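You operate a simulated robot arm through the tools that you are given. There is no shell and no other tool.

You run a simulated two-armed robot. Do the job below in one go: nothing can be reset, and whatever is moved stays where it is left.

JOB
Find the reflective coil under the black lamp and put it in the DONE tray.
Fine: swing and tilt the lamp at the grey, brown and purple coils, light on to look and off after; the other coils stay.

The check looks at the end state, three seconds after you hand in, the way a careful person would. Anything else that was tipped, shoved, dropped, spilled or broken makes it a failure.

ROBOT AND FRAMES
Two 7-joint arms with three-finger grippers on one trunk that stands fixed in place. Base frame: the origin is at the foot of the trunk, x ahead of it, y to its left, z up. Units: m, rad, N and s.
The left shoulder is at [0.03, 0.124, 1.233], the right one opposite. With the tool pointing down near the work surface each hand reaches from about 0.1 to 0.68 m from the base axis, measured 20 degrees to its own side. Payload 2.2 kg a hand.
The TCP of each hand is the grasp point between the finger pads, 0.028 m short of the fingertips. In the tool frame z runs along the fingers and y along their closing line. Largest opening 0.102 m; the body of the gripper starts 0.071 m behind the TCP.
Orientation is that of the tool frame in the base frame, as [roll, pitch, yaw] about the fixed x, y, z axes, in that order (R = Rz(yaw) Ry(pitch) Rx(roll)). With the fingers straight down and closing along the base's y, the tool's x points along the base's -x, its y along +y and its z along -z.

CONTROLS
- The arms move only by the tool step_arm. It takes "left_motion", "right_motion" or both (then of equal length, played together; a hand with none holds still); each is text: rows parted by semicolons, each of 7 numbers parted by spaces: the turn, a rotation vector about the tool's x, y, z in rad, then the shift along the tool's x, y, z in m, then the finger opening in m, from 0 to 0.102. In form: ax ay az dx dy dz fingers; .... A call has 1 to 20 rows; each row is the pose to reach, as a shift and turn from the pose commanded when the call began, along the tool's axes at that moment. A row lasts 0.2 s, in which the tool goes at most 0.05 m and 0.15 rad; a call with a longer step from one row to the next is refused whole, and so is a gripper value outside its range. Where a pose cannot be reached the arm comes as near as it can. A force on the tool above 40 N (or 10 N above the force at the start of the call, whichever is more), or a blocked arm, ends the call early, and 0.2 s more pass. Each finger halts on what it meets, pressing with about 34 N; the grip force reading is that of the motor and also rises with nothing between the fingers. The clock runs only during rows and for 0.2 s after the last one: add rows that repeat a pose to give the fingers time. The reply holds the time, the measured pose of the TCP, the force on the tool along the base axes, the opening and the grip force, in the units named above and with some noise, with the torque about the TCP (base axes, N m) and any sound that the robot's microphone picked up.
- Cameras (640 x 400 px; columns grow to the right, rows downward): "scene" is now at [0.0457, -0.0113, 1.9457]; the picture's right is [-0.18, -0.98, 0.00], its down [-0.71, 0.13, -0.69] and it looks along [0.68, -0.12, -0.72] (base axes); focal length 333 px, centre (320, 200). "left" rides on the left gripper at [0.072, 0.038, -0.086] in its tool frame; the picture's right is [-0.47, 0.89, 0.00], its down [-0.60, -0.32, -0.73] and it looks along [-0.65, -0.34, 0.68] (tool axes); focal length 256 px, centre (320, 200). "right" rides on the right gripper at [0.069, 0.044, -0.086] in its tool frame; the picture's right is [-0.53, 0.85, 0.00], its down [-0.58, -0.36, -0.73] and it looks along [-0.62, -0.39, 0.68] (tool axes); focal length 256 px, centre (320, 200). There is no depth. A picture from a camera that has moved, and an enlarged one, comes with that camera's place and axes in the base frame and with its lens. The place of the scene camera against the robot may be out by one fixed shift of up to 0.012 m in any direction.
- get_image(camera): a new picture of that camera. The clock stands still meanwhile.
- lift_body(by): slides the trunk up (or, below 0, down) by that many m; the arms and the scene camera ride with it, the base frame stays. It gives what a move gives, with no picture.
- head_to(pan, tilt): turns the head with the scene camera to pan (to the left, within 2.496 rad either way) and tilt (down, from -0.506 to 1.204), counted from straight ahead of the robot. It gives what a move gives.
- enlarge(camera, box): a new picture of the part [left, top, right, bottom] of that camera's present view, enlarged. The clock stands still meanwhile.
- close_job(): hands the job in; it is judged then, once.

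Nothing tells you positions but the pictures and the camera data. Unless the task says otherwise, let go and move clear before handing in.

The tools are called after "Request:" as name(argument=value, ...) on one line, values as JSON. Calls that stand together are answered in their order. step_arm: Moves the arms, as the interface text tells. Its arguments: {"type":"object","properties":{"left_motion":{"type":"string"},"right_motion":{"type":"string"}},"required":[]} The other tools are called the same way: lift_body (by) slides the trunk up or down; head_to (pan, tilt) turns the head that bears the scene camera; get_image (camera) takes a picture; enlarge (camera, box) takes an enlarged picture of a part of a camera's view; close_job () hands the job in.

At the start:

```text
t: 0.0
left_eef_pos: [0.5389, 0.114, 1.4415]
left_tool_rot: [3.14, -0.002, -3.141]
left_wrist_force: [0.5, -0.1, 0.2]
left_ft_torque: [-0.03, -0.03, -0.01]
left_finger_gap: 0.1019
left_grip_force: 0.1
right_eef_pos: [0.5505, -0.3407, 1.5436]
right_tool_rot: [3.141, -0.001, 3.141]
right_wrist_force: [0.4, 0.5, -0.3]
right_ft_torque: [-0.02, -0.01, 0.0]
right_finger_gap: 0.1019
right_grip_force: 0.1
trunk travel left (down, up): [-0.475, 0.065]
head pan, tilt: [-0.176, 0.808]
```

scene: 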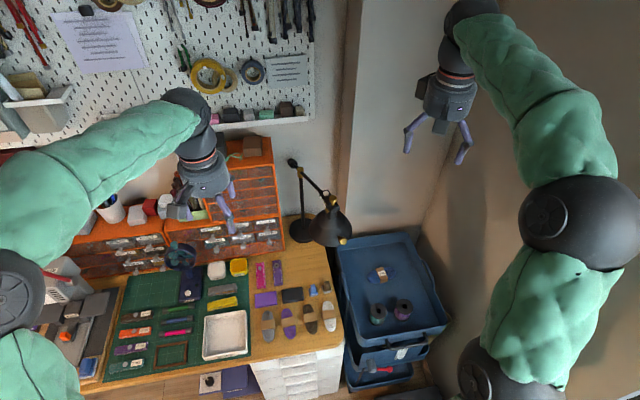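
right: 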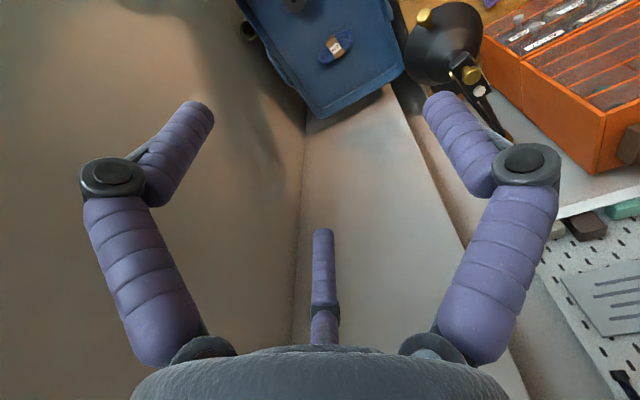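
left: 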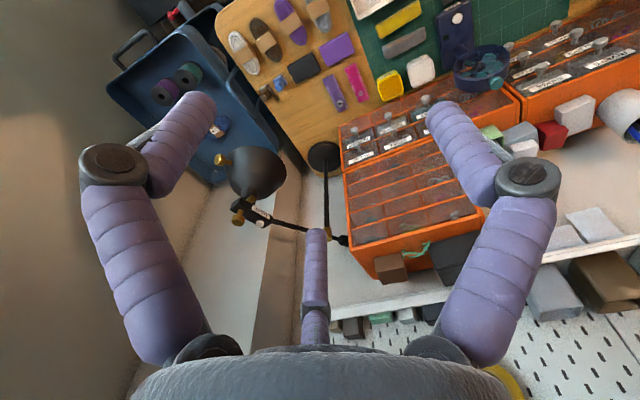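

I see a workbench with a green mat, four bobbin-shaped coils (grey, purple, brown, white-grey) on the wood at the right, and a black lamp behind them. I'll look closer before moving anything.

Request:
enlarge(camera="scene", box=[220, 230, 360, 350])

Request:
enlarge(camera="scene", box=[260, 140, 380, 260])

Request:
enlarge(camera="scene", box=[80, 230, 280, 400])

Request:
enlarge(camera="scene", box=[320, 220, 480, 400])

Request:
enlarge(camera="left", box=[100, 0, 380, 260])

Request:
enlarge(camera="scene", box=[0, 0, 320, 150])

```text
3.33 times, centred on (290, 290) of scene
camera zoom: at [0.0457, -0.0113, 1.9457], right [-0.18, -0.98, 0.0], down [-0.71, 0.13, -0.69], along [0.68, -0.12, -0.72], focal length 1110 px, centre (420, -100)
```

zoom: 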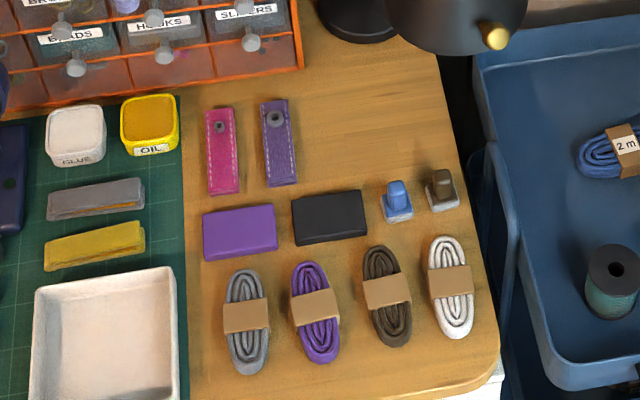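

```text
3.33 times, centred on (320, 200) of scene
camera zoom: at [0.0457, -0.0113, 1.9457], right [-0.18, -0.98, 0.0], down [-0.71, 0.13, -0.69], along [0.68, -0.12, -0.72], focal length 1110 px, centre (320, 200)
```

zoom: 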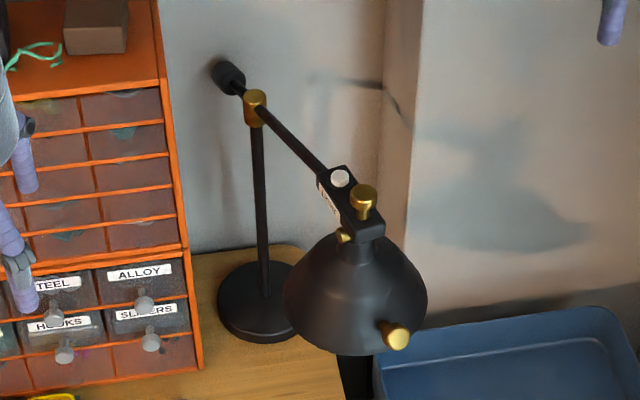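

```text
2.35 times, centred on (180, 315) of scene
camera zoom: at [0.0457, -0.0113, 1.9457], right [-0.18, -0.98, 0.0], down [-0.71, 0.13, -0.69], along [0.68, -0.12, -0.72], focal length 783 px, centre (649, -71)
```

zoom: 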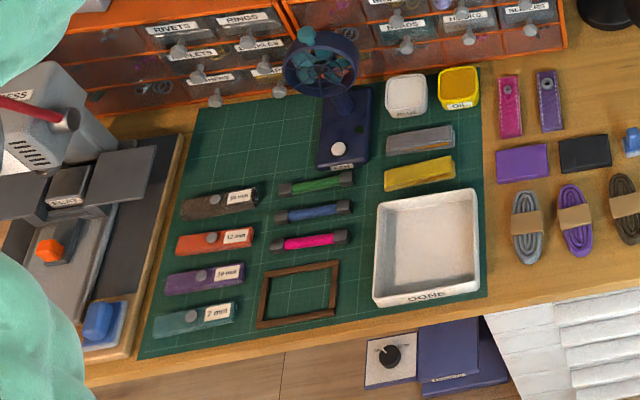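

```text
2.22 times, centred on (400, 310) of scene
camera zoom: at [0.0457, -0.0113, 1.9457], right [-0.18, -0.98, 0.0], down [-0.71, 0.13, -0.69], along [0.68, -0.12, -0.72], focal length 740 px, centre (142, -44)
```

zoom: 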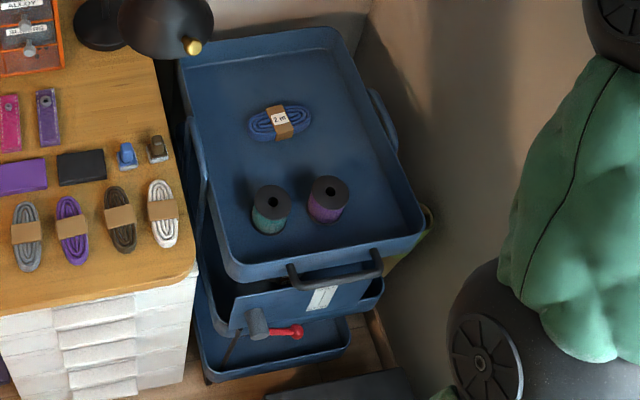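

```text
1.54 times, centred on (240, 130) of left
camera zoom: at [0.467, 0.1536, 1.528], right [0.47, 0.89, 0.0], down [0.6, -0.32, 0.73], along [0.65, -0.34, -0.68], focal length 394 px, centre (443, 308)
```

zoom: 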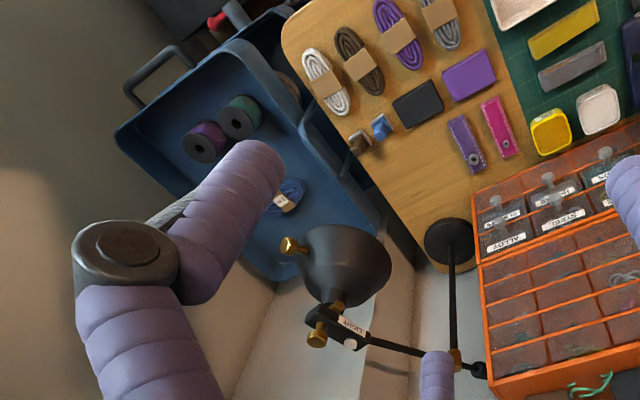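

```text
2.00 times, centred on (160, 75) of scene
camera zoom: at [0.0457, -0.0113, 1.9457], right [-0.18, -0.98, 0.0], down [-0.71, 0.13, -0.69], along [0.68, -0.12, -0.72], focal length 666 px, centre (640, 450)
```

zoom: 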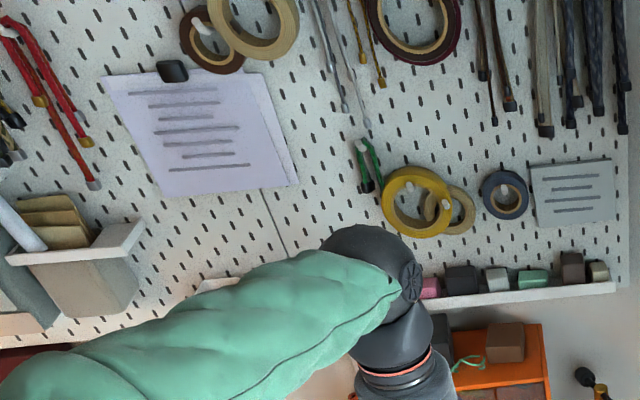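

The table top looks to be near z = 0.76, with the grey, purple and brown coils around x = 0.58 and y = 0.05 to -0.03. The lamp post is near (1.01, -0.11), and its head is near (0.74, -0.18, 1.15). I want a closer view of the lamp joints, button and handle.

Request:
enlarge(camera="left", box=[200, 130, 360, 260])

Request:
enlarge(camera="right", box=[380, 0, 540, 120])

Request:
enlarge(camera="scene", box=[285, 185, 365, 255])

```text
3.08 times, centred on (280, 195) of left
camera zoom: at [0.467, 0.1536, 1.528], right [0.47, 0.89, 0.0], down [0.6, -0.32, 0.73], along [0.65, -0.34, -0.68], focal length 788 px, centre (443, 215)
```

zoom: 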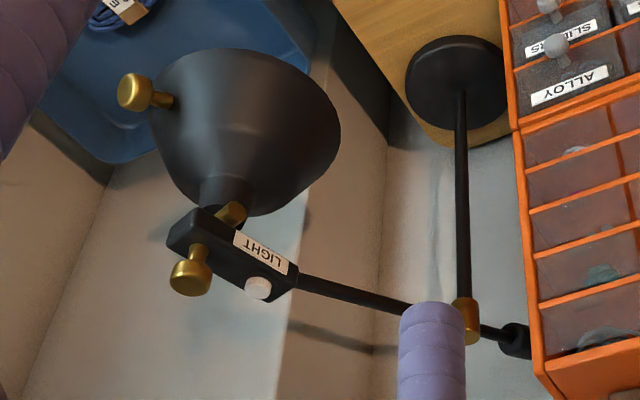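

```text
3.33 times, centred on (460, 60) of right
camera zoom: at [0.4805, -0.2976, 1.6293], right [0.53, 0.85, 0.0], down [0.58, -0.36, 0.73], along [0.62, -0.39, -0.68], focal length 853 px, centre (-147, 667)
```

zoom: 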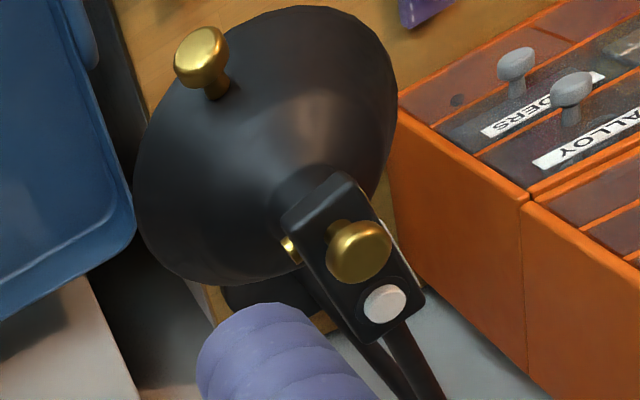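

```text
5.71 times, centred on (325, 220) of scene
camera zoom: at [0.0457, -0.0113, 1.9457], right [-0.18, -0.98, 0.0], down [-0.71, 0.13, -0.69], along [0.68, -0.12, -0.72], focal length 1902 px, centre (291, 86)
```

zoom: 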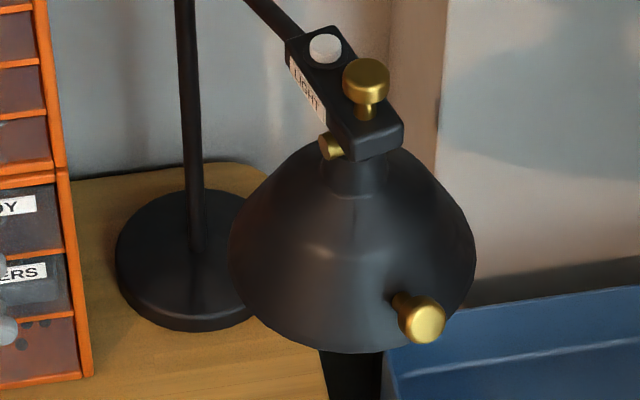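

The lamp has a top knob at about (0.746, -0.178, 1.207) for swinging and a rim knob at about (0.665, -0.19, 1.094) for tilting. The LIGHT button is near (0.788, -0.164, 1.193). I'll bring the right hand above the top knob, still clear of it.

Request:
step_arm(right_motion="0 0 0 -0.01955 0.01627 0.019 0.102; 0 0 0 -0.0391 0.03254 0.038 0.102; 0 0 0 -0.05865 0.04881 0.057 0.1; 0 0 0 -0.0782 0.06508 0.076 0.09; 0 0 0 -0.09775 0.08135 0.095 0.08; 0 0 0 -0.1173 0.09762 0.114 0.07; 0 0 0 -0.13685 0.11389 0.133 0.06; 0 0 0 -0.1564 0.13016 0.152 0.06; 0 0 0 -0.17595 0.14643 0.171 0.06; 0 0 0 -0.1955 0.1627 0.19 0.06; 0 0 0 -0.1955 0.1627 0.19 0.06")

Request:
get_image(camera="scene")

Request:
get_image(camera="left")

Request:
get_image(camera="right")

```text
t: 2.4
left_eef_pos: [0.5393, 0.114, 1.4418]
left_tool_rot: [-3.14, 0.001, -3.141]
left_wrist_force: [0.1, -0.1, 0.0]
left_ft_torque: [0.0, 0.02, -0.03]
left_finger_gap: 0.1022
left_grip_force: 0.2
right_eef_pos: [0.7291, -0.181, 1.3578]
right_tool_rot: [-3.14, 0.001, -3.14]
right_wrist_force: [-0.1, -1.0, -0.3]
right_ft_torque: [0.05, -0.01, 0.03]
right_finger_gap: 0.0603
right_grip_force: 0.0
right hand out of reach, approached as far as the arm can: row 9, 10, 11
trunk travel left (down, up): [-0.475, 0.065]
head pan, tilt: [-0.176, 0.808]
```

```text
taken
camera scene: at [0.0458, -0.0114, 1.9458], right [-0.18, -0.98, 0.0], down [-0.71, 0.13, -0.69], along [0.68, -0.12, -0.72], focal length 333 px, centre (320, 200)
```

scene: 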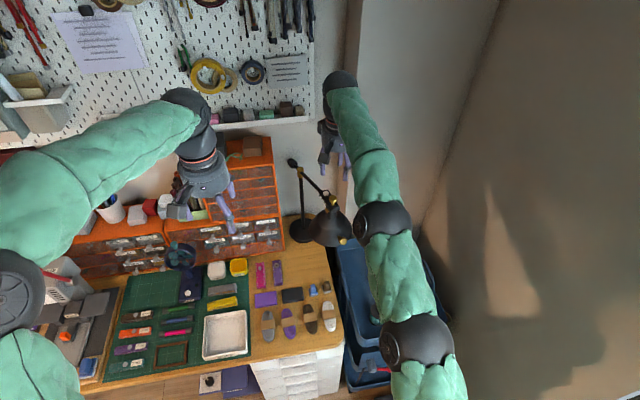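

```text
taken
camera left: at [0.467, 0.1535, 1.528], right [0.47, 0.89, 0.0], down [0.6, -0.32, 0.73], along [0.65, -0.34, -0.68], focal length 256 px, centre (320, 200)
```

left: 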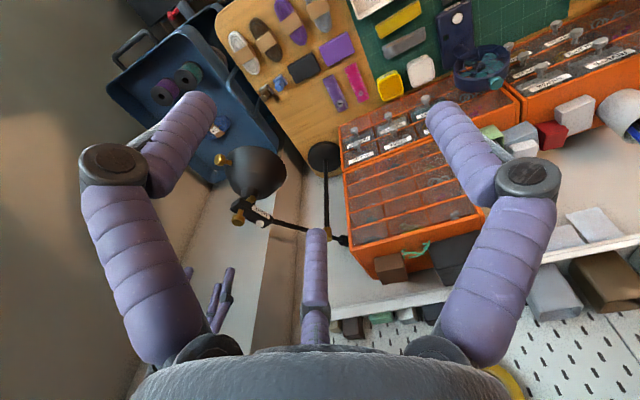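

```text
taken
camera right: at [0.6593, -0.1382, 1.4428], right [0.53, 0.85, 0.0], down [0.58, -0.36, 0.73], along [0.62, -0.39, -0.68], focal length 256 px, centre (320, 200)
```

right: 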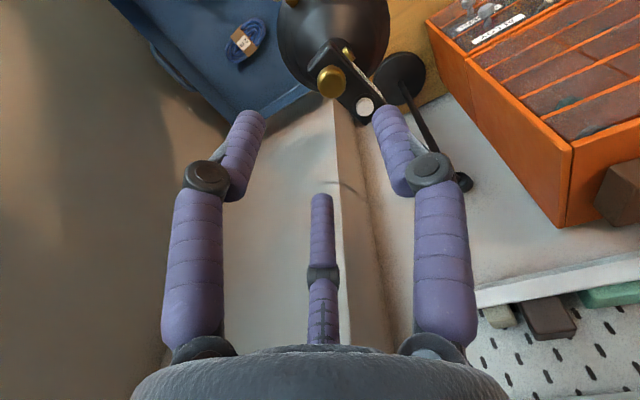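

The right hand stopped about 17 mm short, because the straight-down tool is at the edge of its reach there. I'll check the gripper's shape and the spacing around the lamp.

Request:
enlarge(camera="scene", box=[280, 100, 380, 260])

Request:
enlarge(camera="scene", box=[160, 130, 260, 250])

Request:
enlarge(camera="right", box=[200, 0, 520, 200])

Request:
enlarge(camera="left", box=[130, 120, 290, 360])

```text
2.50 times, centred on (330, 180) of scene
camera zoom: at [0.0458, -0.0114, 1.9458], right [-0.18, -0.98, 0.0], down [-0.71, 0.13, -0.69], along [0.68, -0.12, -0.72], focal length 832 px, centre (295, 250)
```

zoom: 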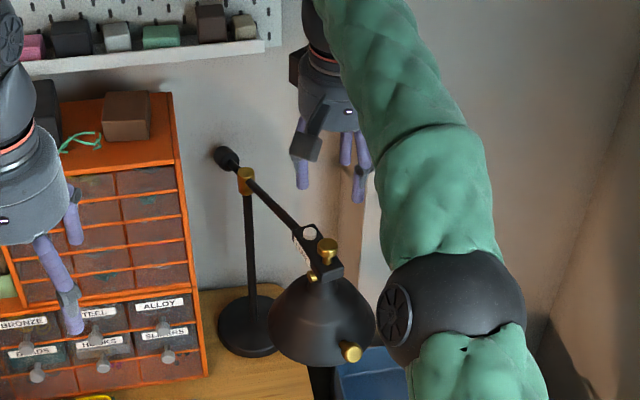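

```text
3.33 times, centred on (210, 190) of scene
camera zoom: at [0.0458, -0.0114, 1.9458], right [-0.18, -0.98, 0.0], down [-0.71, 0.13, -0.69], along [0.68, -0.12, -0.72], focal length 1110 px, centre (687, 233)
```

zoom: 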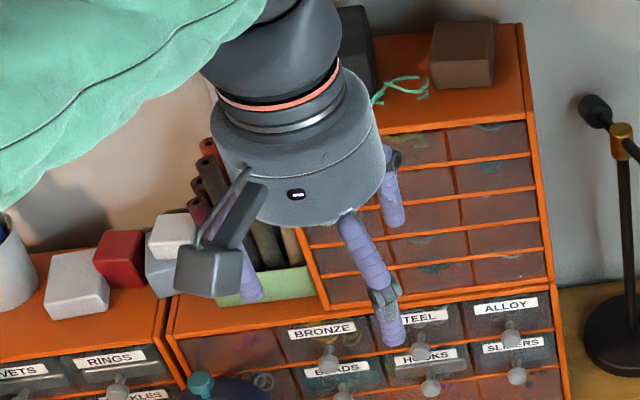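

```text
2.00 times, centred on (360, 100) of right
camera zoom: at [0.6593, -0.1382, 1.4428], right [0.53, 0.85, 0.0], down [0.58, -0.36, 0.73], along [0.62, -0.39, -0.68], focal length 512 px, centre (240, 400)
```

zoom: 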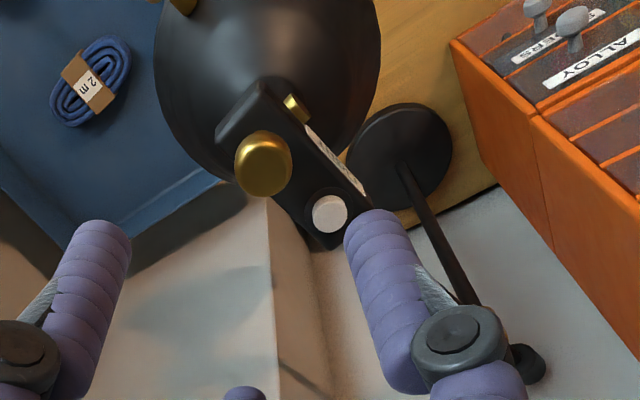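

```text
1.67 times, centred on (210, 240) of left
camera zoom: at [0.467, 0.1535, 1.528], right [0.47, 0.89, 0.0], down [0.6, -0.32, 0.73], along [0.65, -0.34, -0.68], focal length 427 px, centre (503, 133)
```

zoom: 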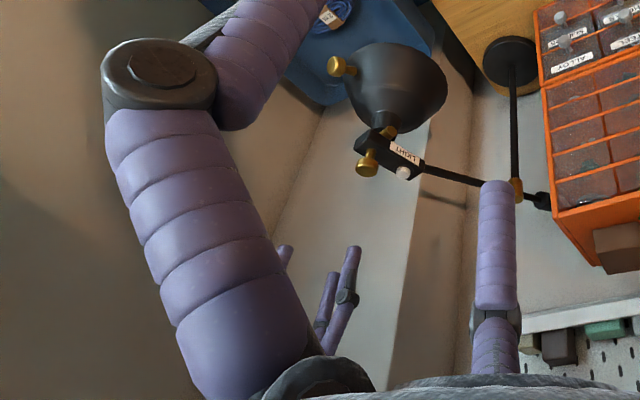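

In the pictures the gripper looks three-pronged, which doesn't match the two-finger description. I'll close the right hand here in free air and see how the prongs sit, then open it again.

Request:
step_arm(right_motion="0 0 0 0 0 0 0.03; 0 0 0 0 0 0 0; 0 0 0 0 0 0 0; 0 0 0 0 0 0 0; 0 0 0 0 0 0 0")

Request:
get_image(camera="right")

Request:
enlarge(camera="scene", box=[300, 100, 380, 190])

```text
t: 3.6
left_eef_pos: [0.5387, 0.1138, 1.4408]
left_tool_rot: [3.141, 0.001, 3.141]
left_wrist_force: [-0.1, 0.3, -1.0]
left_ft_torque: [0.02, 0.03, 0.01]
left_finger_gap: 0.1021
left_grip_force: 0.1
right_eef_pos: [0.729, -0.1816, 1.3575]
right_tool_rot: [3.141, -0.001, 3.141]
right_wrist_force: [0.7, -0.8, 0.6]
right_ft_torque: [0.01, 0.0, 0.01]
right_finger_gap: 0.0022
right_grip_force: 31.7
trunk travel left (down, up): [-0.475, 0.065]
head pan, tilt: [-0.176, 0.808]
```

```text
taken
camera right: at [0.6594, -0.1382, 1.4428], right [0.53, 0.85, 0.0], down [0.58, -0.36, 0.73], along [0.62, -0.39, -0.68], focal length 256 px, centre (320, 200)
```

right: 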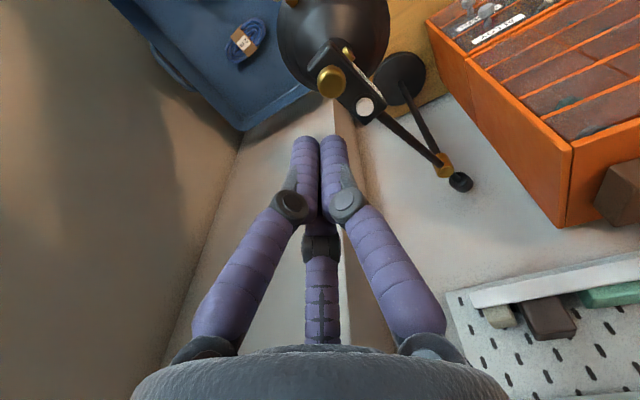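

```text
4.44 times, centred on (340, 145) of scene
camera zoom: at [0.046, -0.0112, 1.9457], right [-0.18, -0.98, 0.0], down [-0.71, 0.13, -0.69], along [0.68, -0.12, -0.72], focal length 1480 px, centre (231, 444)
```

zoom: 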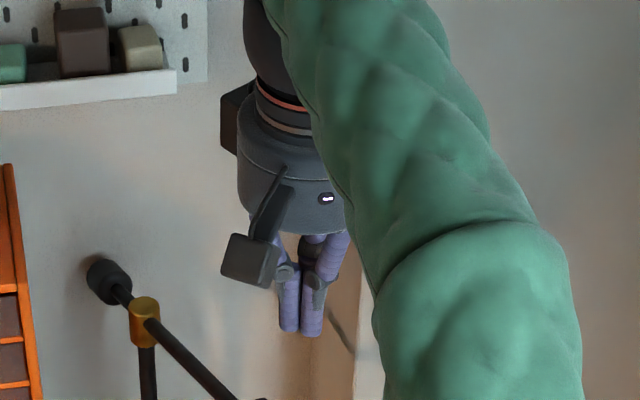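

Closed, the prongs meet at the grasp point into a narrow fist, so I'll push with a closed fist. I'll place it on the right (-y) side of the lamp's top knob.

Request:
step_arm(right_motion="0 0 0 0 -0.03 0 0; 0 0 0 0 -0.06 0 0; 0 0 0 0 -0.075 0.03 0; 0 0 0 0 -0.075 0.06 0; 0 0 0 0 -0.075 0.09 0; 0 0 0 0 -0.075 0.12 0; 0 0 0 0 -0.075 0.143 0; 0 0 0 0 -0.075 0.143 0")

Request:
get_image(camera="right")

Request:
enlarge(camera="scene", box=[270, 130, 370, 260])

Request:
get_image(camera="left")

```text
t: 5.4
left_eef_pos: [0.5388, 0.1146, 1.442]
left_tool_rot: [-3.141, -0.001, -3.141]
left_wrist_force: [0.2, 0.3, -0.6]
left_ft_torque: [0.01, -0.02, 0.04]
left_finger_gap: 0.1022
left_grip_force: 0.0
right_eef_pos: [0.7259, -0.2583, 1.2133]
right_tool_rot: [3.141, 0.001, -3.141]
right_wrist_force: [0.2, 0.9, -0.2]
right_ft_torque: [0.01, -0.01, 0.01]
right_finger_gap: 0.0022
right_grip_force: 31.9
trunk travel left (down, up): [-0.475, 0.065]
head pan, tilt: [-0.176, 0.808]
```

```text
taken
camera right: at [0.6558, -0.2155, 1.2991], right [0.53, 0.84, 0.0], down [0.58, -0.36, 0.73], along [0.62, -0.39, -0.68], focal length 256 px, centre (320, 200)
```

right: 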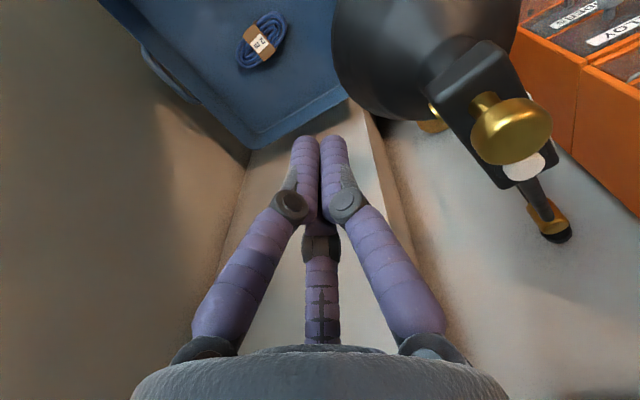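

```text
3.08 times, centred on (320, 195) of scene
camera zoom: at [0.0453, -0.0113, 1.9458], right [-0.18, -0.98, 0.0], down [-0.71, 0.13, -0.69], along [0.68, -0.12, -0.72], focal length 1024 px, centre (320, 215)
```

zoom: 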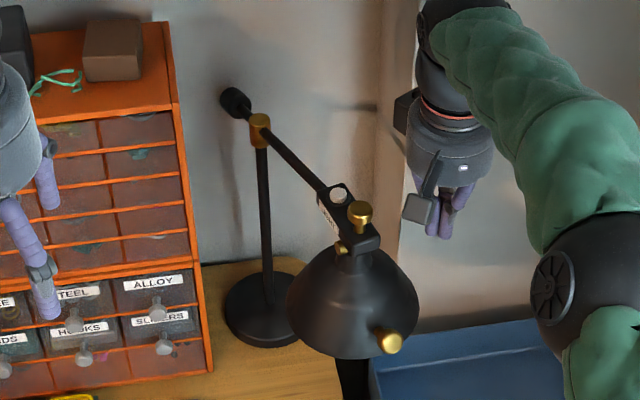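

```text
taken
camera left: at [0.4666, 0.1536, 1.5281], right [0.47, 0.89, 0.0], down [0.6, -0.32, 0.73], along [0.65, -0.34, -0.68], focal length 256 px, centre (320, 200)
```

left: 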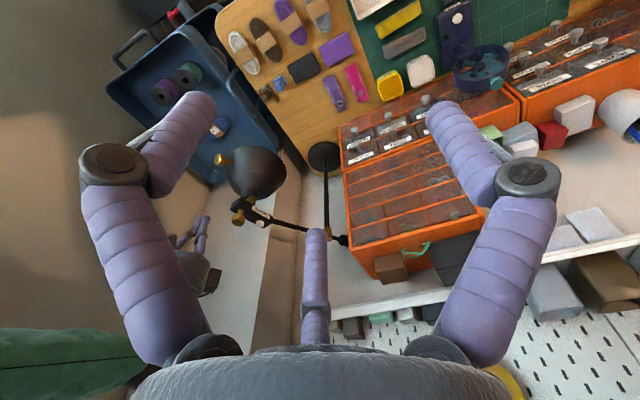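

The fist is level with the knob, about 5 cm to its right. I'll ease it in and push the lamp head slowly toward +y.

Request:
step_arm(right_motion="0 0 0 -0.01 0.01 0.006 0; 0 0 0 -0.02 0.025 0.013 0; 0 0 0 -0.02 0.037 0.013 0; 0 0 0 -0.02 0.047 0.013 0; 0 0 0 -0.02 0.057 0.013 0; 0 0 0 -0.02 0.067 0.013 0; 0 0 0 -0.02 0.077 0.013 0; 0 0 0 -0.02 0.087 0.013 0; 0 0 0 -0.02 0.097 0.013 0; 0 0 0 -0.02 0.107 0.013 0; 0 0 0 -0.02 0.107 0.013 0")

Request:
get_image(camera="right")

Request:
enlarge(camera="scene", box=[270, 130, 370, 260])

```text
t: 7.8
left_eef_pos: [0.5388, 0.1144, 1.4419]
left_tool_rot: [3.139, 0.001, -3.141]
left_wrist_force: [-0.6, -0.6, -0.2]
left_ft_torque: [-0.02, -0.01, 0.02]
left_finger_gap: 0.1019
left_grip_force: 0.1
right_eef_pos: [0.7485, -0.1488, 1.1991]
right_tool_rot: [3.141, -0.001, -3.141]
right_wrist_force: [-0.3, 0.0, 0.2]
right_ft_torque: [-0.03, -0.05, -0.02]
right_finger_gap: 0.0022
right_grip_force: 31.5
trunk travel left (down, up): [-0.475, 0.065]
head pan, tilt: [-0.176, 0.808]
```

```text
taken
camera right: at [0.6795, -0.1067, 1.285], right [0.53, 0.85, 0.0], down [0.58, -0.37, 0.73], along [0.62, -0.39, -0.68], focal length 256 px, centre (320, 200)
```

right: 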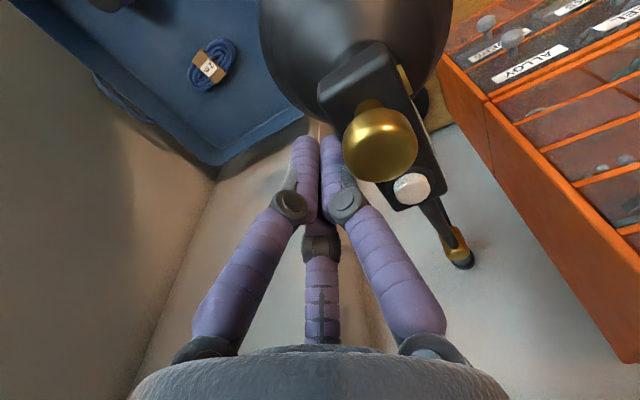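

```text
3.08 times, centred on (320, 195) of scene
camera zoom: at [0.0458, -0.0115, 1.9457], right [-0.18, -0.98, 0.0], down [-0.71, 0.13, -0.69], along [0.68, -0.12, -0.72], focal length 1024 px, centre (320, 215)
```

zoom: 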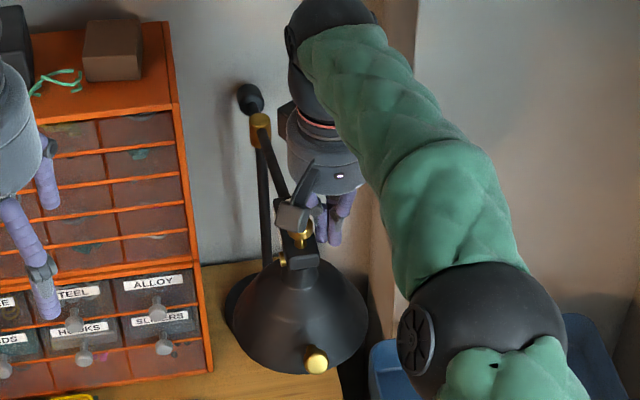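

The head swings freely; the knob is now near y = -0.117. I'll push on another 8 cm to point the lamp at the coils.

Request:
step_arm(right_motion="0 0 0 0 0.01 0 0; 0 0 0 0 0.02 0 0; 0 0 0 0 0.03 0 0; 0 0 0 0 0.04 0 0; 0 0 0 0 0.05 0 0; 0 0 0 0 0.06 0 0; 0 0 0 0 0.07 0 0; 0 0 0 0 0.078 0 0; 0 0 0 0 0.078 0 0; 0 0 0 0 0.06 0 0; 0 0 0 0 0.04 0 0")

Request:
get_image(camera="right")

Request:
enlarge(camera="scene", box=[250, 130, 370, 260])

Request:
get_image(camera="left")

```text
t: 10.2
left_eef_pos: [0.5393, 0.1132, 1.4411]
left_tool_rot: [3.141, 0.0, 3.141]
left_wrist_force: [0.1, 0.7, 0.0]
left_ft_torque: [0.03, -0.02, -0.02]
left_finger_gap: 0.1018
left_grip_force: 0.0
right_eef_pos: [0.7489, -0.1117, 1.2018]
right_tool_rot: [-3.14, 0.001, 3.142]
right_wrist_force: [0.2, 0.0, -1.0]
right_ft_torque: [-0.02, -0.03, 0.01]
right_finger_gap: 0.0024
right_grip_force: 31.4
trunk travel left (down, up): [-0.475, 0.065]
head pan, tilt: [-0.176, 0.808]
```

```text
taken
camera right: at [0.6789, -0.0687, 1.2869], right [0.53, 0.85, 0.0], down [0.58, -0.37, 0.73], along [0.62, -0.39, -0.68], focal length 256 px, centre (320, 200)
```

right: 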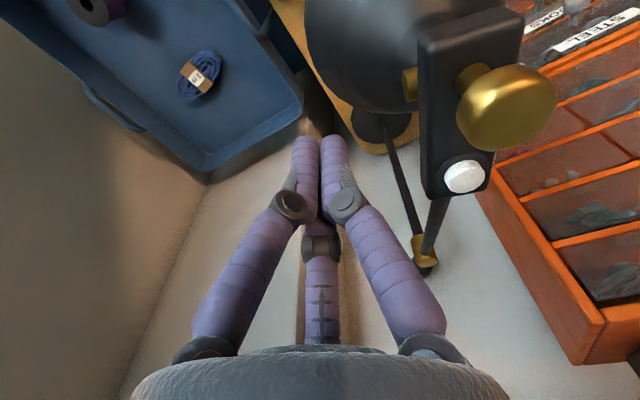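

```text
3.08 times, centred on (310, 195) of scene
camera zoom: at [0.0456, -0.012, 1.9457], right [-0.18, -0.98, 0.0], down [-0.71, 0.13, -0.69], along [0.68, -0.12, -0.72], focal length 1024 px, centre (351, 215)
```

zoom: 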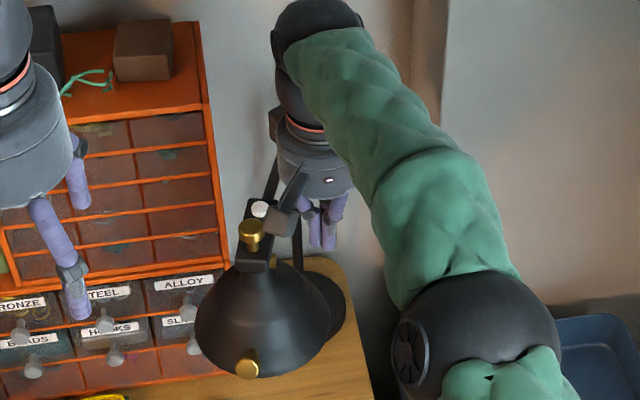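

```text
taken
camera left: at [0.4669, 0.1531, 1.5281], right [0.47, 0.89, 0.0], down [0.6, -0.32, 0.73], along [0.65, -0.34, -0.68], focal length 256 px, centre (320, 200)
```

left: 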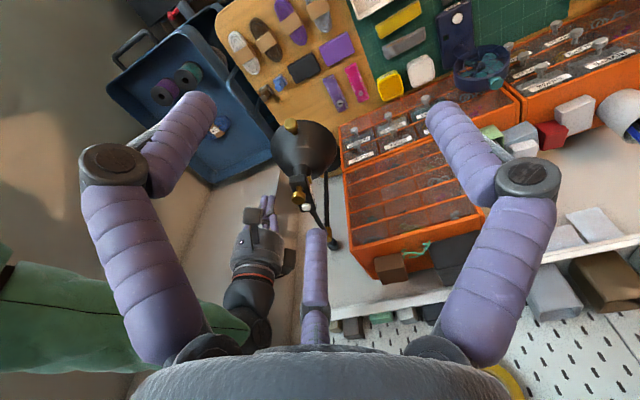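

The lamp now points along the purple coil's line: knob about (0.746, -0.038), button about (0.788, -0.054, 1.193), tilt handle about (0.675, -0.019, 1.083). I'll back the right hand off and turn it to face the tilt handle.

Request:
step_arm(right_motion="0 0 0 0 -0.02 -0.03 0; 0 0 0 0.03 -0.04 -0.06 0; 0 0 0 0.07 -0.05 -0.08 0; 0 0 0.1 0.11 -0.05 -0.1 0.02; 0 0 0.2 0.15 -0.05 -0.1 0.04; 0 0 0.2527 0.15 -0.05 -0.1 0.06; 0 0 0.2527 0.15 -0.05 -0.1 0.06")

```text
t: 11.8
left_eef_pos: [0.5395, 0.1141, 1.4407]
left_tool_rot: [3.142, 0.0, -3.14]
left_wrist_force: [0.3, 0.4, 0.6]
left_ft_torque: [0.02, 0.02, -0.01]
left_finger_gap: 0.1021
left_grip_force: 0.0
right_eef_pos: [0.5967, -0.1633, 1.2986]
right_tool_rot: [3.141, 0.0, 2.887]
right_wrist_force: [0.1, 0.1, 0.3]
right_ft_torque: [0.01, -0.01, -0.02]
right_finger_gap: 0.0599
right_grip_force: 0.0
trunk travel left (down, up): [-0.475, 0.065]
head pan, tilt: [-0.176, 0.808]
```

The hand is clear of the lamp. Next I'll pitch the fingers about 60° forward and stop roughly 10 cm short of the handle, on its axis.

Request:
step_arm(right_motion="0 -0.131 0 0.03 0.0 0.0 0.06; 0 -0.262 0 0.05 0.01 0.01 0.06; 0 -0.393 0 0.06 0.03 0.03 0.06; 0 -0.524 0 0.06 0.05 0.05 0.06; 0 -0.655 0 0.06 0.07 0.075 0.06; 0 -0.785 0 0.06 0.09 0.1 0.06; 0 -0.916 0 0.058 0.11 0.12 0.06; 0 -1.047 0 0.055 0.13 0.145 0.06; 0 -1.047 0 0.0524 0.1548 0.167 0.06; 0 -1.047 0 0.0524 0.1548 0.167 0.06")

Request:
get_image(camera="right")

Request:
get_image(camera="scene")

Request:
get_image(camera="left")

```text
t: 14.0
left_eef_pos: [0.539, 0.1136, 1.4416]
left_tool_rot: [-3.141, 0.001, 3.141]
left_wrist_force: [-0.4, -1.0, 0.5]
left_ft_torque: [-0.02, 0.03, 0.0]
left_finger_gap: 0.1016
left_grip_force: 0.1
right_eef_pos: [0.5876, 0.0034, 1.1326]
right_tool_rot: [3.14, 1.048, 2.887]
right_wrist_force: [-0.2, -0.5, 0.5]
right_ft_torque: [0.01, -0.02, 0.0]
right_finger_gap: 0.06
right_grip_force: 0.1
trunk travel left (down, up): [-0.475, 0.065]
head pan, tilt: [-0.176, 0.808]
```

```text
taken
camera right: at [0.4927, 0.0726, 1.1155], right [0.47, 0.75, 0.46], down [-0.43, -0.27, 0.86], along [0.77, -0.6, 0.19], focal length 256 px, centre (320, 200)
```

right: 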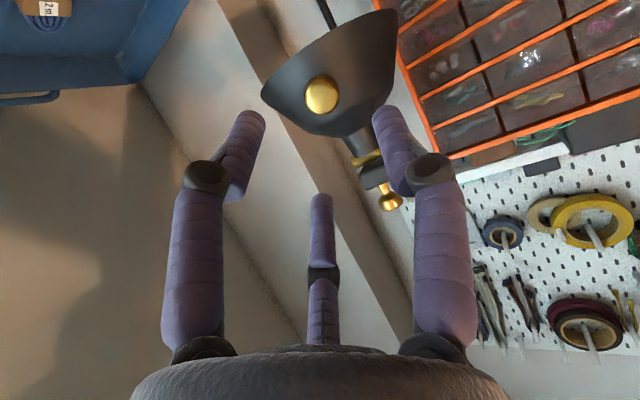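

```text
taken
camera scene: at [0.0446, -0.0123, 1.9458], right [-0.18, -0.98, 0.0], down [-0.71, 0.13, -0.69], along [0.68, -0.12, -0.72], focal length 333 px, centre (320, 200)
```

scene: 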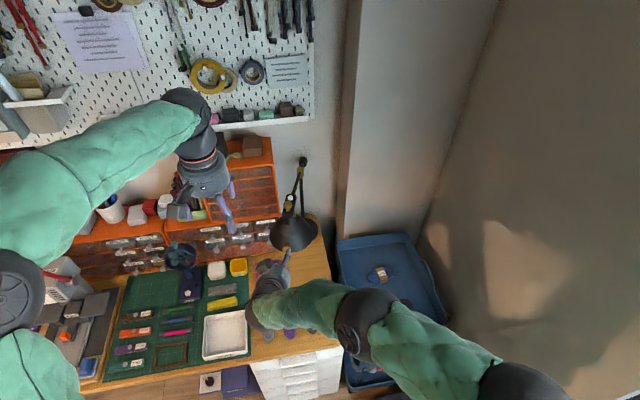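

```text
taken
camera left: at [0.4661, 0.1528, 1.5284], right [0.47, 0.89, 0.0], down [0.6, -0.32, 0.73], along [0.65, -0.34, -0.68], focal length 256 px, centre (320, 200)
```

left: 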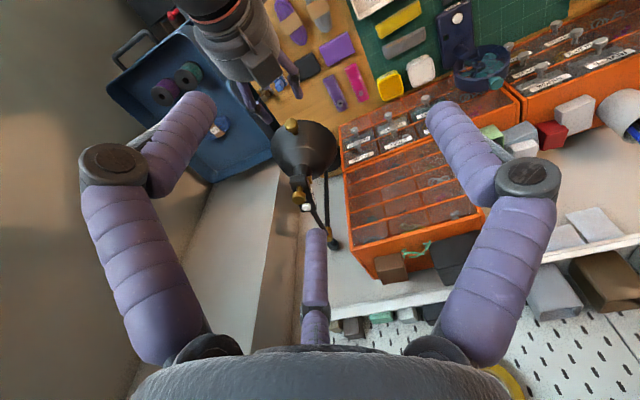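

The handle lies on the finger axis at about (0.673, -0.018, 1.085). I'll advance with the fingers open around it, then look before gripping.

Request:
step_arm(right_motion="0 0 0 -0.002 0 0.02 0.06; 0 0 0 -0.002 0 0.04 0.06; 0 0 0 -0.002 0 0.055 0.06; 0 0 0 -0.002 0 0.07 0.06; 0 0 0 -0.002 0 0.08 0.06; 0 0 0 -0.002 0 0.08 0.06")

Request:
get_image(camera="right")

Request:
enlarge(camera="left", box=[200, 40, 360, 240])

Request:
enlarge(camera="scene", box=[240, 180, 340, 300])

```text
t: 15.4
left_eef_pos: [0.539, 0.1144, 1.4416]
left_tool_rot: [-3.141, -0.001, 3.141]
left_wrist_force: [0.3, 0.0, 0.6]
left_ft_torque: [-0.02, -0.01, -0.01]
left_finger_gap: 0.1022
left_grip_force: 0.0
right_eef_pos: [0.6542, -0.0143, 1.0946]
right_tool_rot: [3.141, 1.046, 2.887]
right_wrist_force: [-1.0, 0.6, -0.5]
right_ft_torque: [0.0, 0.02, 0.02]
right_finger_gap: 0.06
right_grip_force: 0.0
trunk travel left (down, up): [-0.475, 0.065]
head pan, tilt: [-0.176, 0.808]
```

```text
taken
camera right: at [0.559, 0.0542, 1.0771], right [0.47, 0.75, 0.46], down [-0.43, -0.27, 0.86], along [0.77, -0.6, 0.19], focal length 256 px, centre (320, 200)
```

right: 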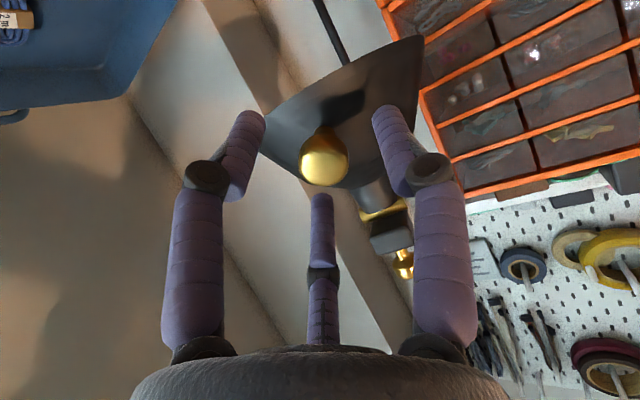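

```text
2.00 times, centred on (280, 140) of left
camera zoom: at [0.4669, 0.1537, 1.528], right [0.47, 0.89, 0.0], down [0.6, -0.32, 0.73], along [0.65, -0.34, -0.68], focal length 512 px, centre (400, 320)
```

zoom: 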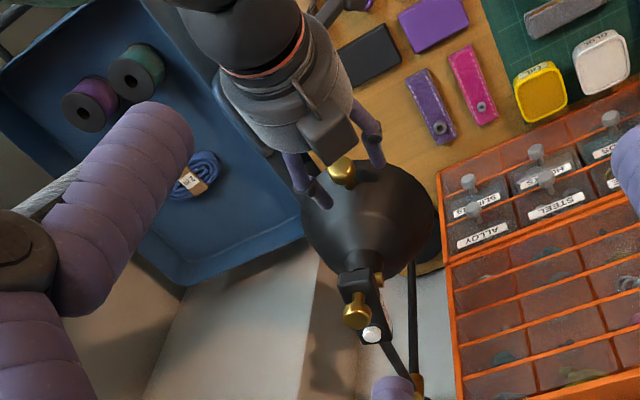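

```text
3.33 times, centred on (290, 240) of scene
camera zoom: at [0.0456, -0.0111, 1.9458], right [-0.18, -0.98, 0.0], down [-0.71, 0.13, -0.69], along [0.68, -0.12, -0.72], focal length 1110 px, centre (420, 67)
```

zoom: 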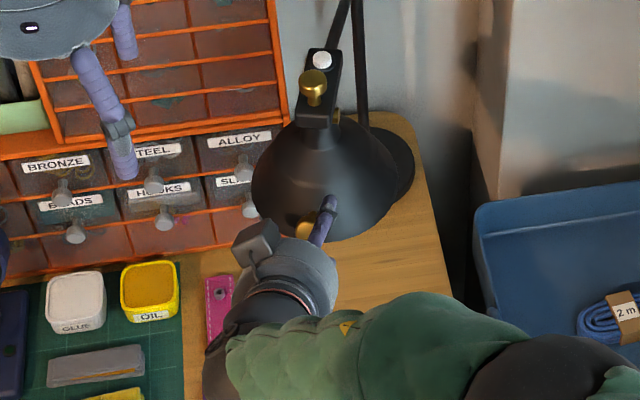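

The knob sits between the fingers, about 15 mm past the grasp point. I'll grip it.

Request:
step_arm(right_motion="0 0 0 0 0 0 0.045; 0 0 0 0 0 0 0.03; 0 0 0 0 0 0 0.02; 0 0 0 0 0 0 0.015; 0 0 0 0 0 0 0.015")

Request:
get_image(camera="right")

```text
t: 16.6
left_eef_pos: [0.5396, 0.1142, 1.4418]
left_tool_rot: [-3.142, 0.0, -3.142]
left_wrist_force: [-0.7, 0.1, -0.4]
left_ft_torque: [-0.01, -0.01, 0.01]
left_finger_gap: 0.102
left_grip_force: 0.2
right_eef_pos: [0.6563, -0.0152, 1.0955]
right_tool_rot: [3.139, 1.051, 2.885]
right_wrist_force: [6.8, -0.6, 9.7]
right_ft_torque: [-0.06, -0.47, 0.23]
right_finger_gap: 0.025
right_grip_force: 45.1
trunk travel left (down, up): [-0.475, 0.065]
head pan, tilt: [-0.176, 0.808]
```

```text
taken
camera right: at [0.5608, 0.0542, 1.0791], right [0.47, 0.75, 0.47], down [-0.43, -0.27, 0.86], along [0.77, -0.6, 0.2], focal length 256 px, centre (320, 200)
```

right: 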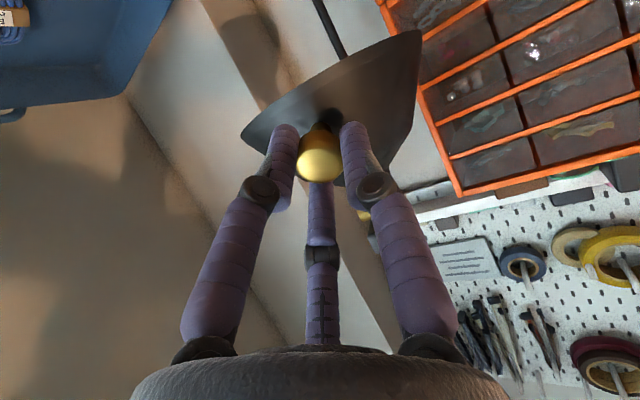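

The grip is solid, 25 mm across the knob. I'll tilt the shade toward the coils along an arc about its pivot, starting with 0.2 rad to watch the forces.

Request:
step_arm(right_motion="0 0.05 0 -0.0025 0 -0.0052 0.015; 0 0.1 0 -0.005 0 -0.0104 0.015; 0 0.15 0 -0.008 0 -0.0153 0.015; 0 0.2 0 -0.011 0 -0.0202 0.015; 0 0.2 0 -0.011 0 -0.0202 0.015")

Request:
get_image(camera="right")

Request:
enlarge(camera="scene", box=[240, 180, 340, 300])

```text
t: 17.8
left_eef_pos: [0.541, 0.1131, 1.4408]
left_tool_rot: [-3.14, -0.002, -3.141]
left_wrist_force: [-0.1, 1.0, -0.6]
left_ft_torque: [0.0, 0.02, 0.01]
left_finger_gap: 0.1019
left_grip_force: 0.0
right_eef_pos: [0.6467, -0.0131, 1.1168]
right_tool_rot: [3.137, 0.854, 2.882]
right_wrist_force: [24.2, -6.3, 16.5]
right_ft_torque: [-0.35, -0.86, 0.15]
right_finger_gap: 0.0251
right_grip_force: 45.1
trunk travel left (down, up): [-0.475, 0.065]
head pan, tilt: [-0.176, 0.808]
```

```text
taken
camera right: at [0.5509, 0.0564, 1.1222], right [0.55, 0.73, 0.41], down [-0.26, -0.31, 0.91], along [0.79, -0.61, 0.02], focal length 256 px, centre (320, 200)
```

right: 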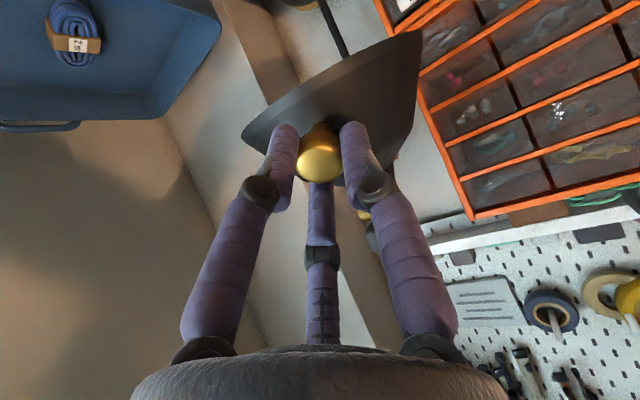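

```text
3.33 times, centred on (290, 240) of scene
camera zoom: at [0.0485, -0.0124, 1.9457], right [-0.18, -0.98, 0.0], down [-0.71, 0.13, -0.69], along [0.68, -0.12, -0.72], focal length 1110 px, centre (420, 67)
```

zoom: 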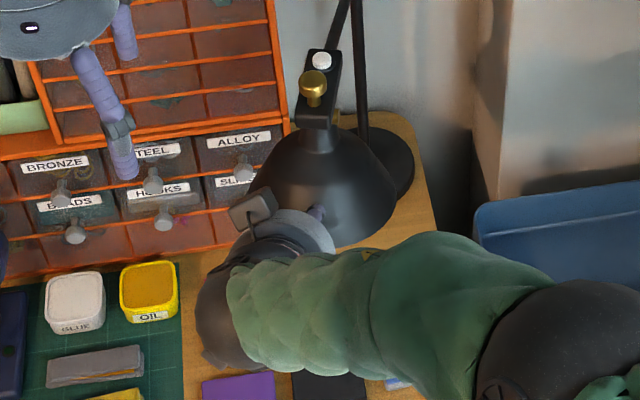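

Tilting works, though the hand is pulling about 30 N away from the pivot because my arc was slightly wide. I'll ease that off and continue to about 0.42 rad on a corrected arc.

Request:
step_arm(right_motion="0 0 0 -0.0048 0 0.0016 0.015; 0 0.055 0 -0.0083 0 -0.0038 0.015; 0 0.11 0 -0.0118 0 -0.0092 0.015; 0 0.165 0 -0.016 0 -0.0142 0.015; 0 0.22 0 -0.0201 0 -0.0192 0.015; 0 0.22 0 -0.0201 0 -0.0192 0.015")

Request:
enlarge(camera="scene", box=[240, 180, 340, 300])

```text
t: 19.2
left_eef_pos: [0.5396, 0.1131, 1.4409]
left_tool_rot: [-3.141, 0.0, 3.141]
left_wrist_force: [-0.3, 0.5, 0.0]
left_ft_torque: [-0.02, -0.02, 0.0]
left_finger_gap: 0.1019
left_grip_force: 0.0
right_eef_pos: [0.6427, -0.0119, 1.141]
right_tool_rot: [-3.14, 0.623, 2.89]
right_wrist_force: [13.5, -2.8, 7.8]
right_ft_torque: [-0.04, -0.7, 0.32]
right_finger_gap: 0.0248
right_grip_force: 45.2
trunk travel left (down, up): [-0.475, 0.065]
head pan, tilt: [-0.176, 0.808]
```

```text
3.33 times, centred on (290, 240) of scene
camera zoom: at [0.0475, -0.0117, 1.9457], right [-0.18, -0.98, 0.0], down [-0.71, 0.13, -0.69], along [0.68, -0.12, -0.72], focal length 1110 px, centre (420, 67)
```

zoom: 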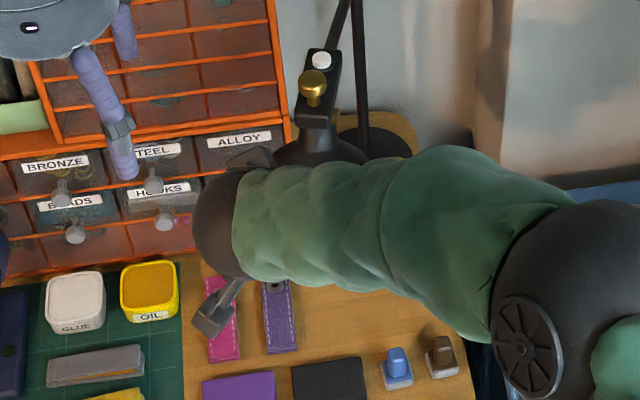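

The shade is tilted about 0.42 rad. I'll release the handle, back straight off, then slide the hand to the right.

Request:
step_arm(right_motion="0 0 0 0 0 0 0.03; 0 0 0 0 0 0 0.06; 0 0 0 0 0 0 0.07; 0 0 0 0 0 -0.015 0.07; 0 0 0 0 0 -0.03 0.07; 0 0 0 0 0 -0.045 0.07; 0 0 0 0.01 -0.03 -0.06 0.07; 0 0 0 0.02 -0.07 -0.065 0.07; 0 0 0 0.02 -0.11 -0.07 0.07; 0 0 0 0.02 -0.15 -0.08 0.07; 0 0 0 0.02 -0.19 -0.1 0.06; 0 0 0 0.02 -0.19 -0.1 0.06")

Request:
get_image(camera="scene")

Request:
get_image(camera="right")

Request:
get_image(camera="left")

Request:
enlarge(camera="scene", box=[240, 150, 350, 280])

```text
t: 21.8
left_eef_pos: [0.5401, 0.1154, 1.4406]
left_tool_rot: [3.141, -0.003, -3.142]
left_wrist_force: [0.5, 0.2, 0.3]
left_ft_torque: [0.0, 0.0, -0.02]
left_finger_gap: 0.1021
left_grip_force: 0.1
right_eef_pos: [0.5218, -0.1749, 1.2107]
right_tool_rot: [-3.141, 0.624, 2.889]
right_wrist_force: [-0.1, 0.0, -0.3]
right_ft_torque: [-0.03, -0.04, -0.02]
right_finger_gap: 0.0601
right_grip_force: 0.1
trunk travel left (down, up): [-0.475, 0.065]
head pan, tilt: [-0.176, 0.808]
```

```text
taken
camera scene: at [0.0472, -0.0103, 1.9457], right [-0.18, -0.98, 0.0], down [-0.71, 0.13, -0.69], along [0.68, -0.12, -0.72], focal length 333 px, centre (320, 200)
```

scene: 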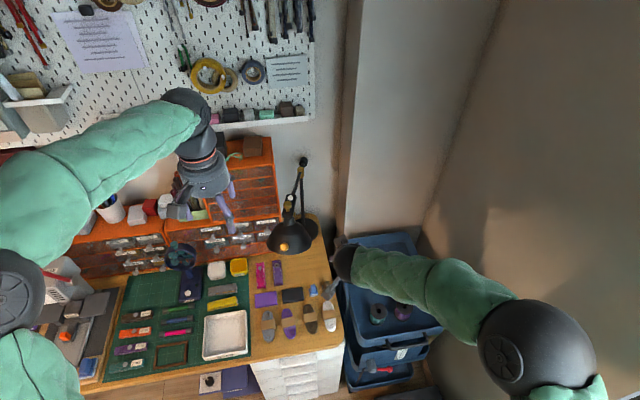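

```text
taken
camera right: at [0.4294, -0.1073, 1.2399], right [0.63, 0.71, 0.31], down [-0.05, -0.36, 0.93], along [0.77, -0.6, -0.19], focal length 256 px, centre (320, 200)
```

right: 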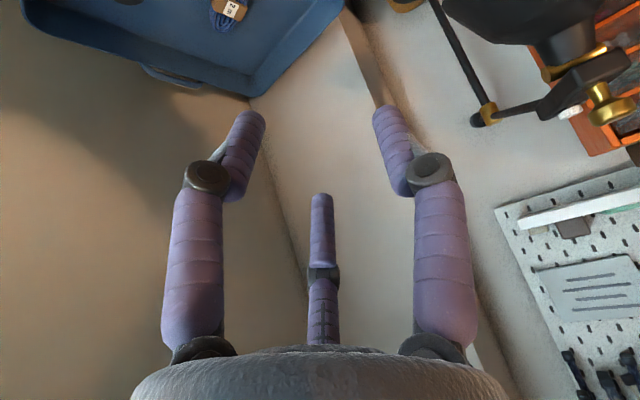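

```text
taken
camera left: at [0.4681, 0.1544, 1.5275], right [0.47, 0.89, 0.0], down [0.6, -0.32, 0.73], along [0.65, -0.34, -0.68], focal length 256 px, centre (320, 200)
```

left: 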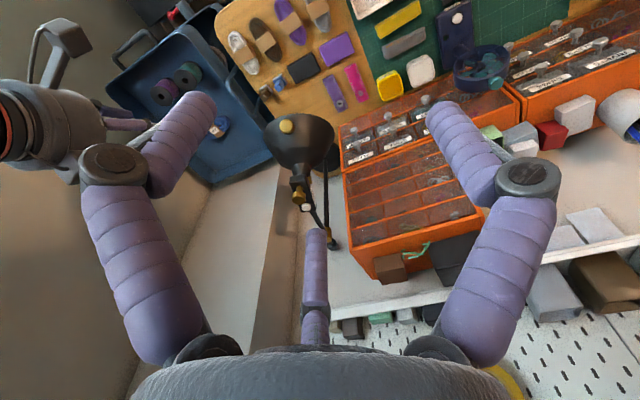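

```text
3.08 times, centred on (295, 215) of scene
camera zoom: at [0.0472, -0.0103, 1.9457], right [-0.18, -0.98, 0.0], down [-0.71, 0.13, -0.69], along [0.68, -0.12, -0.72], focal length 1024 px, centre (397, 154)
```

zoom: 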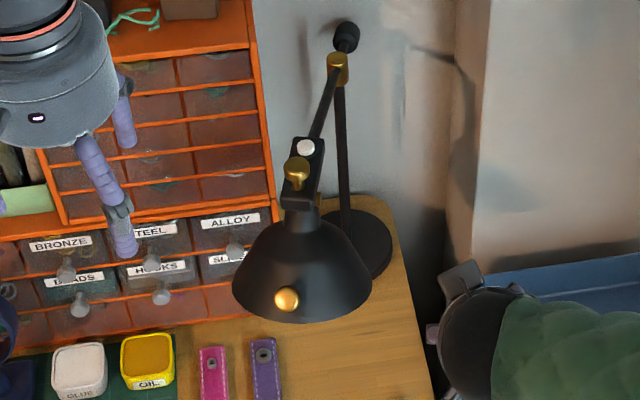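

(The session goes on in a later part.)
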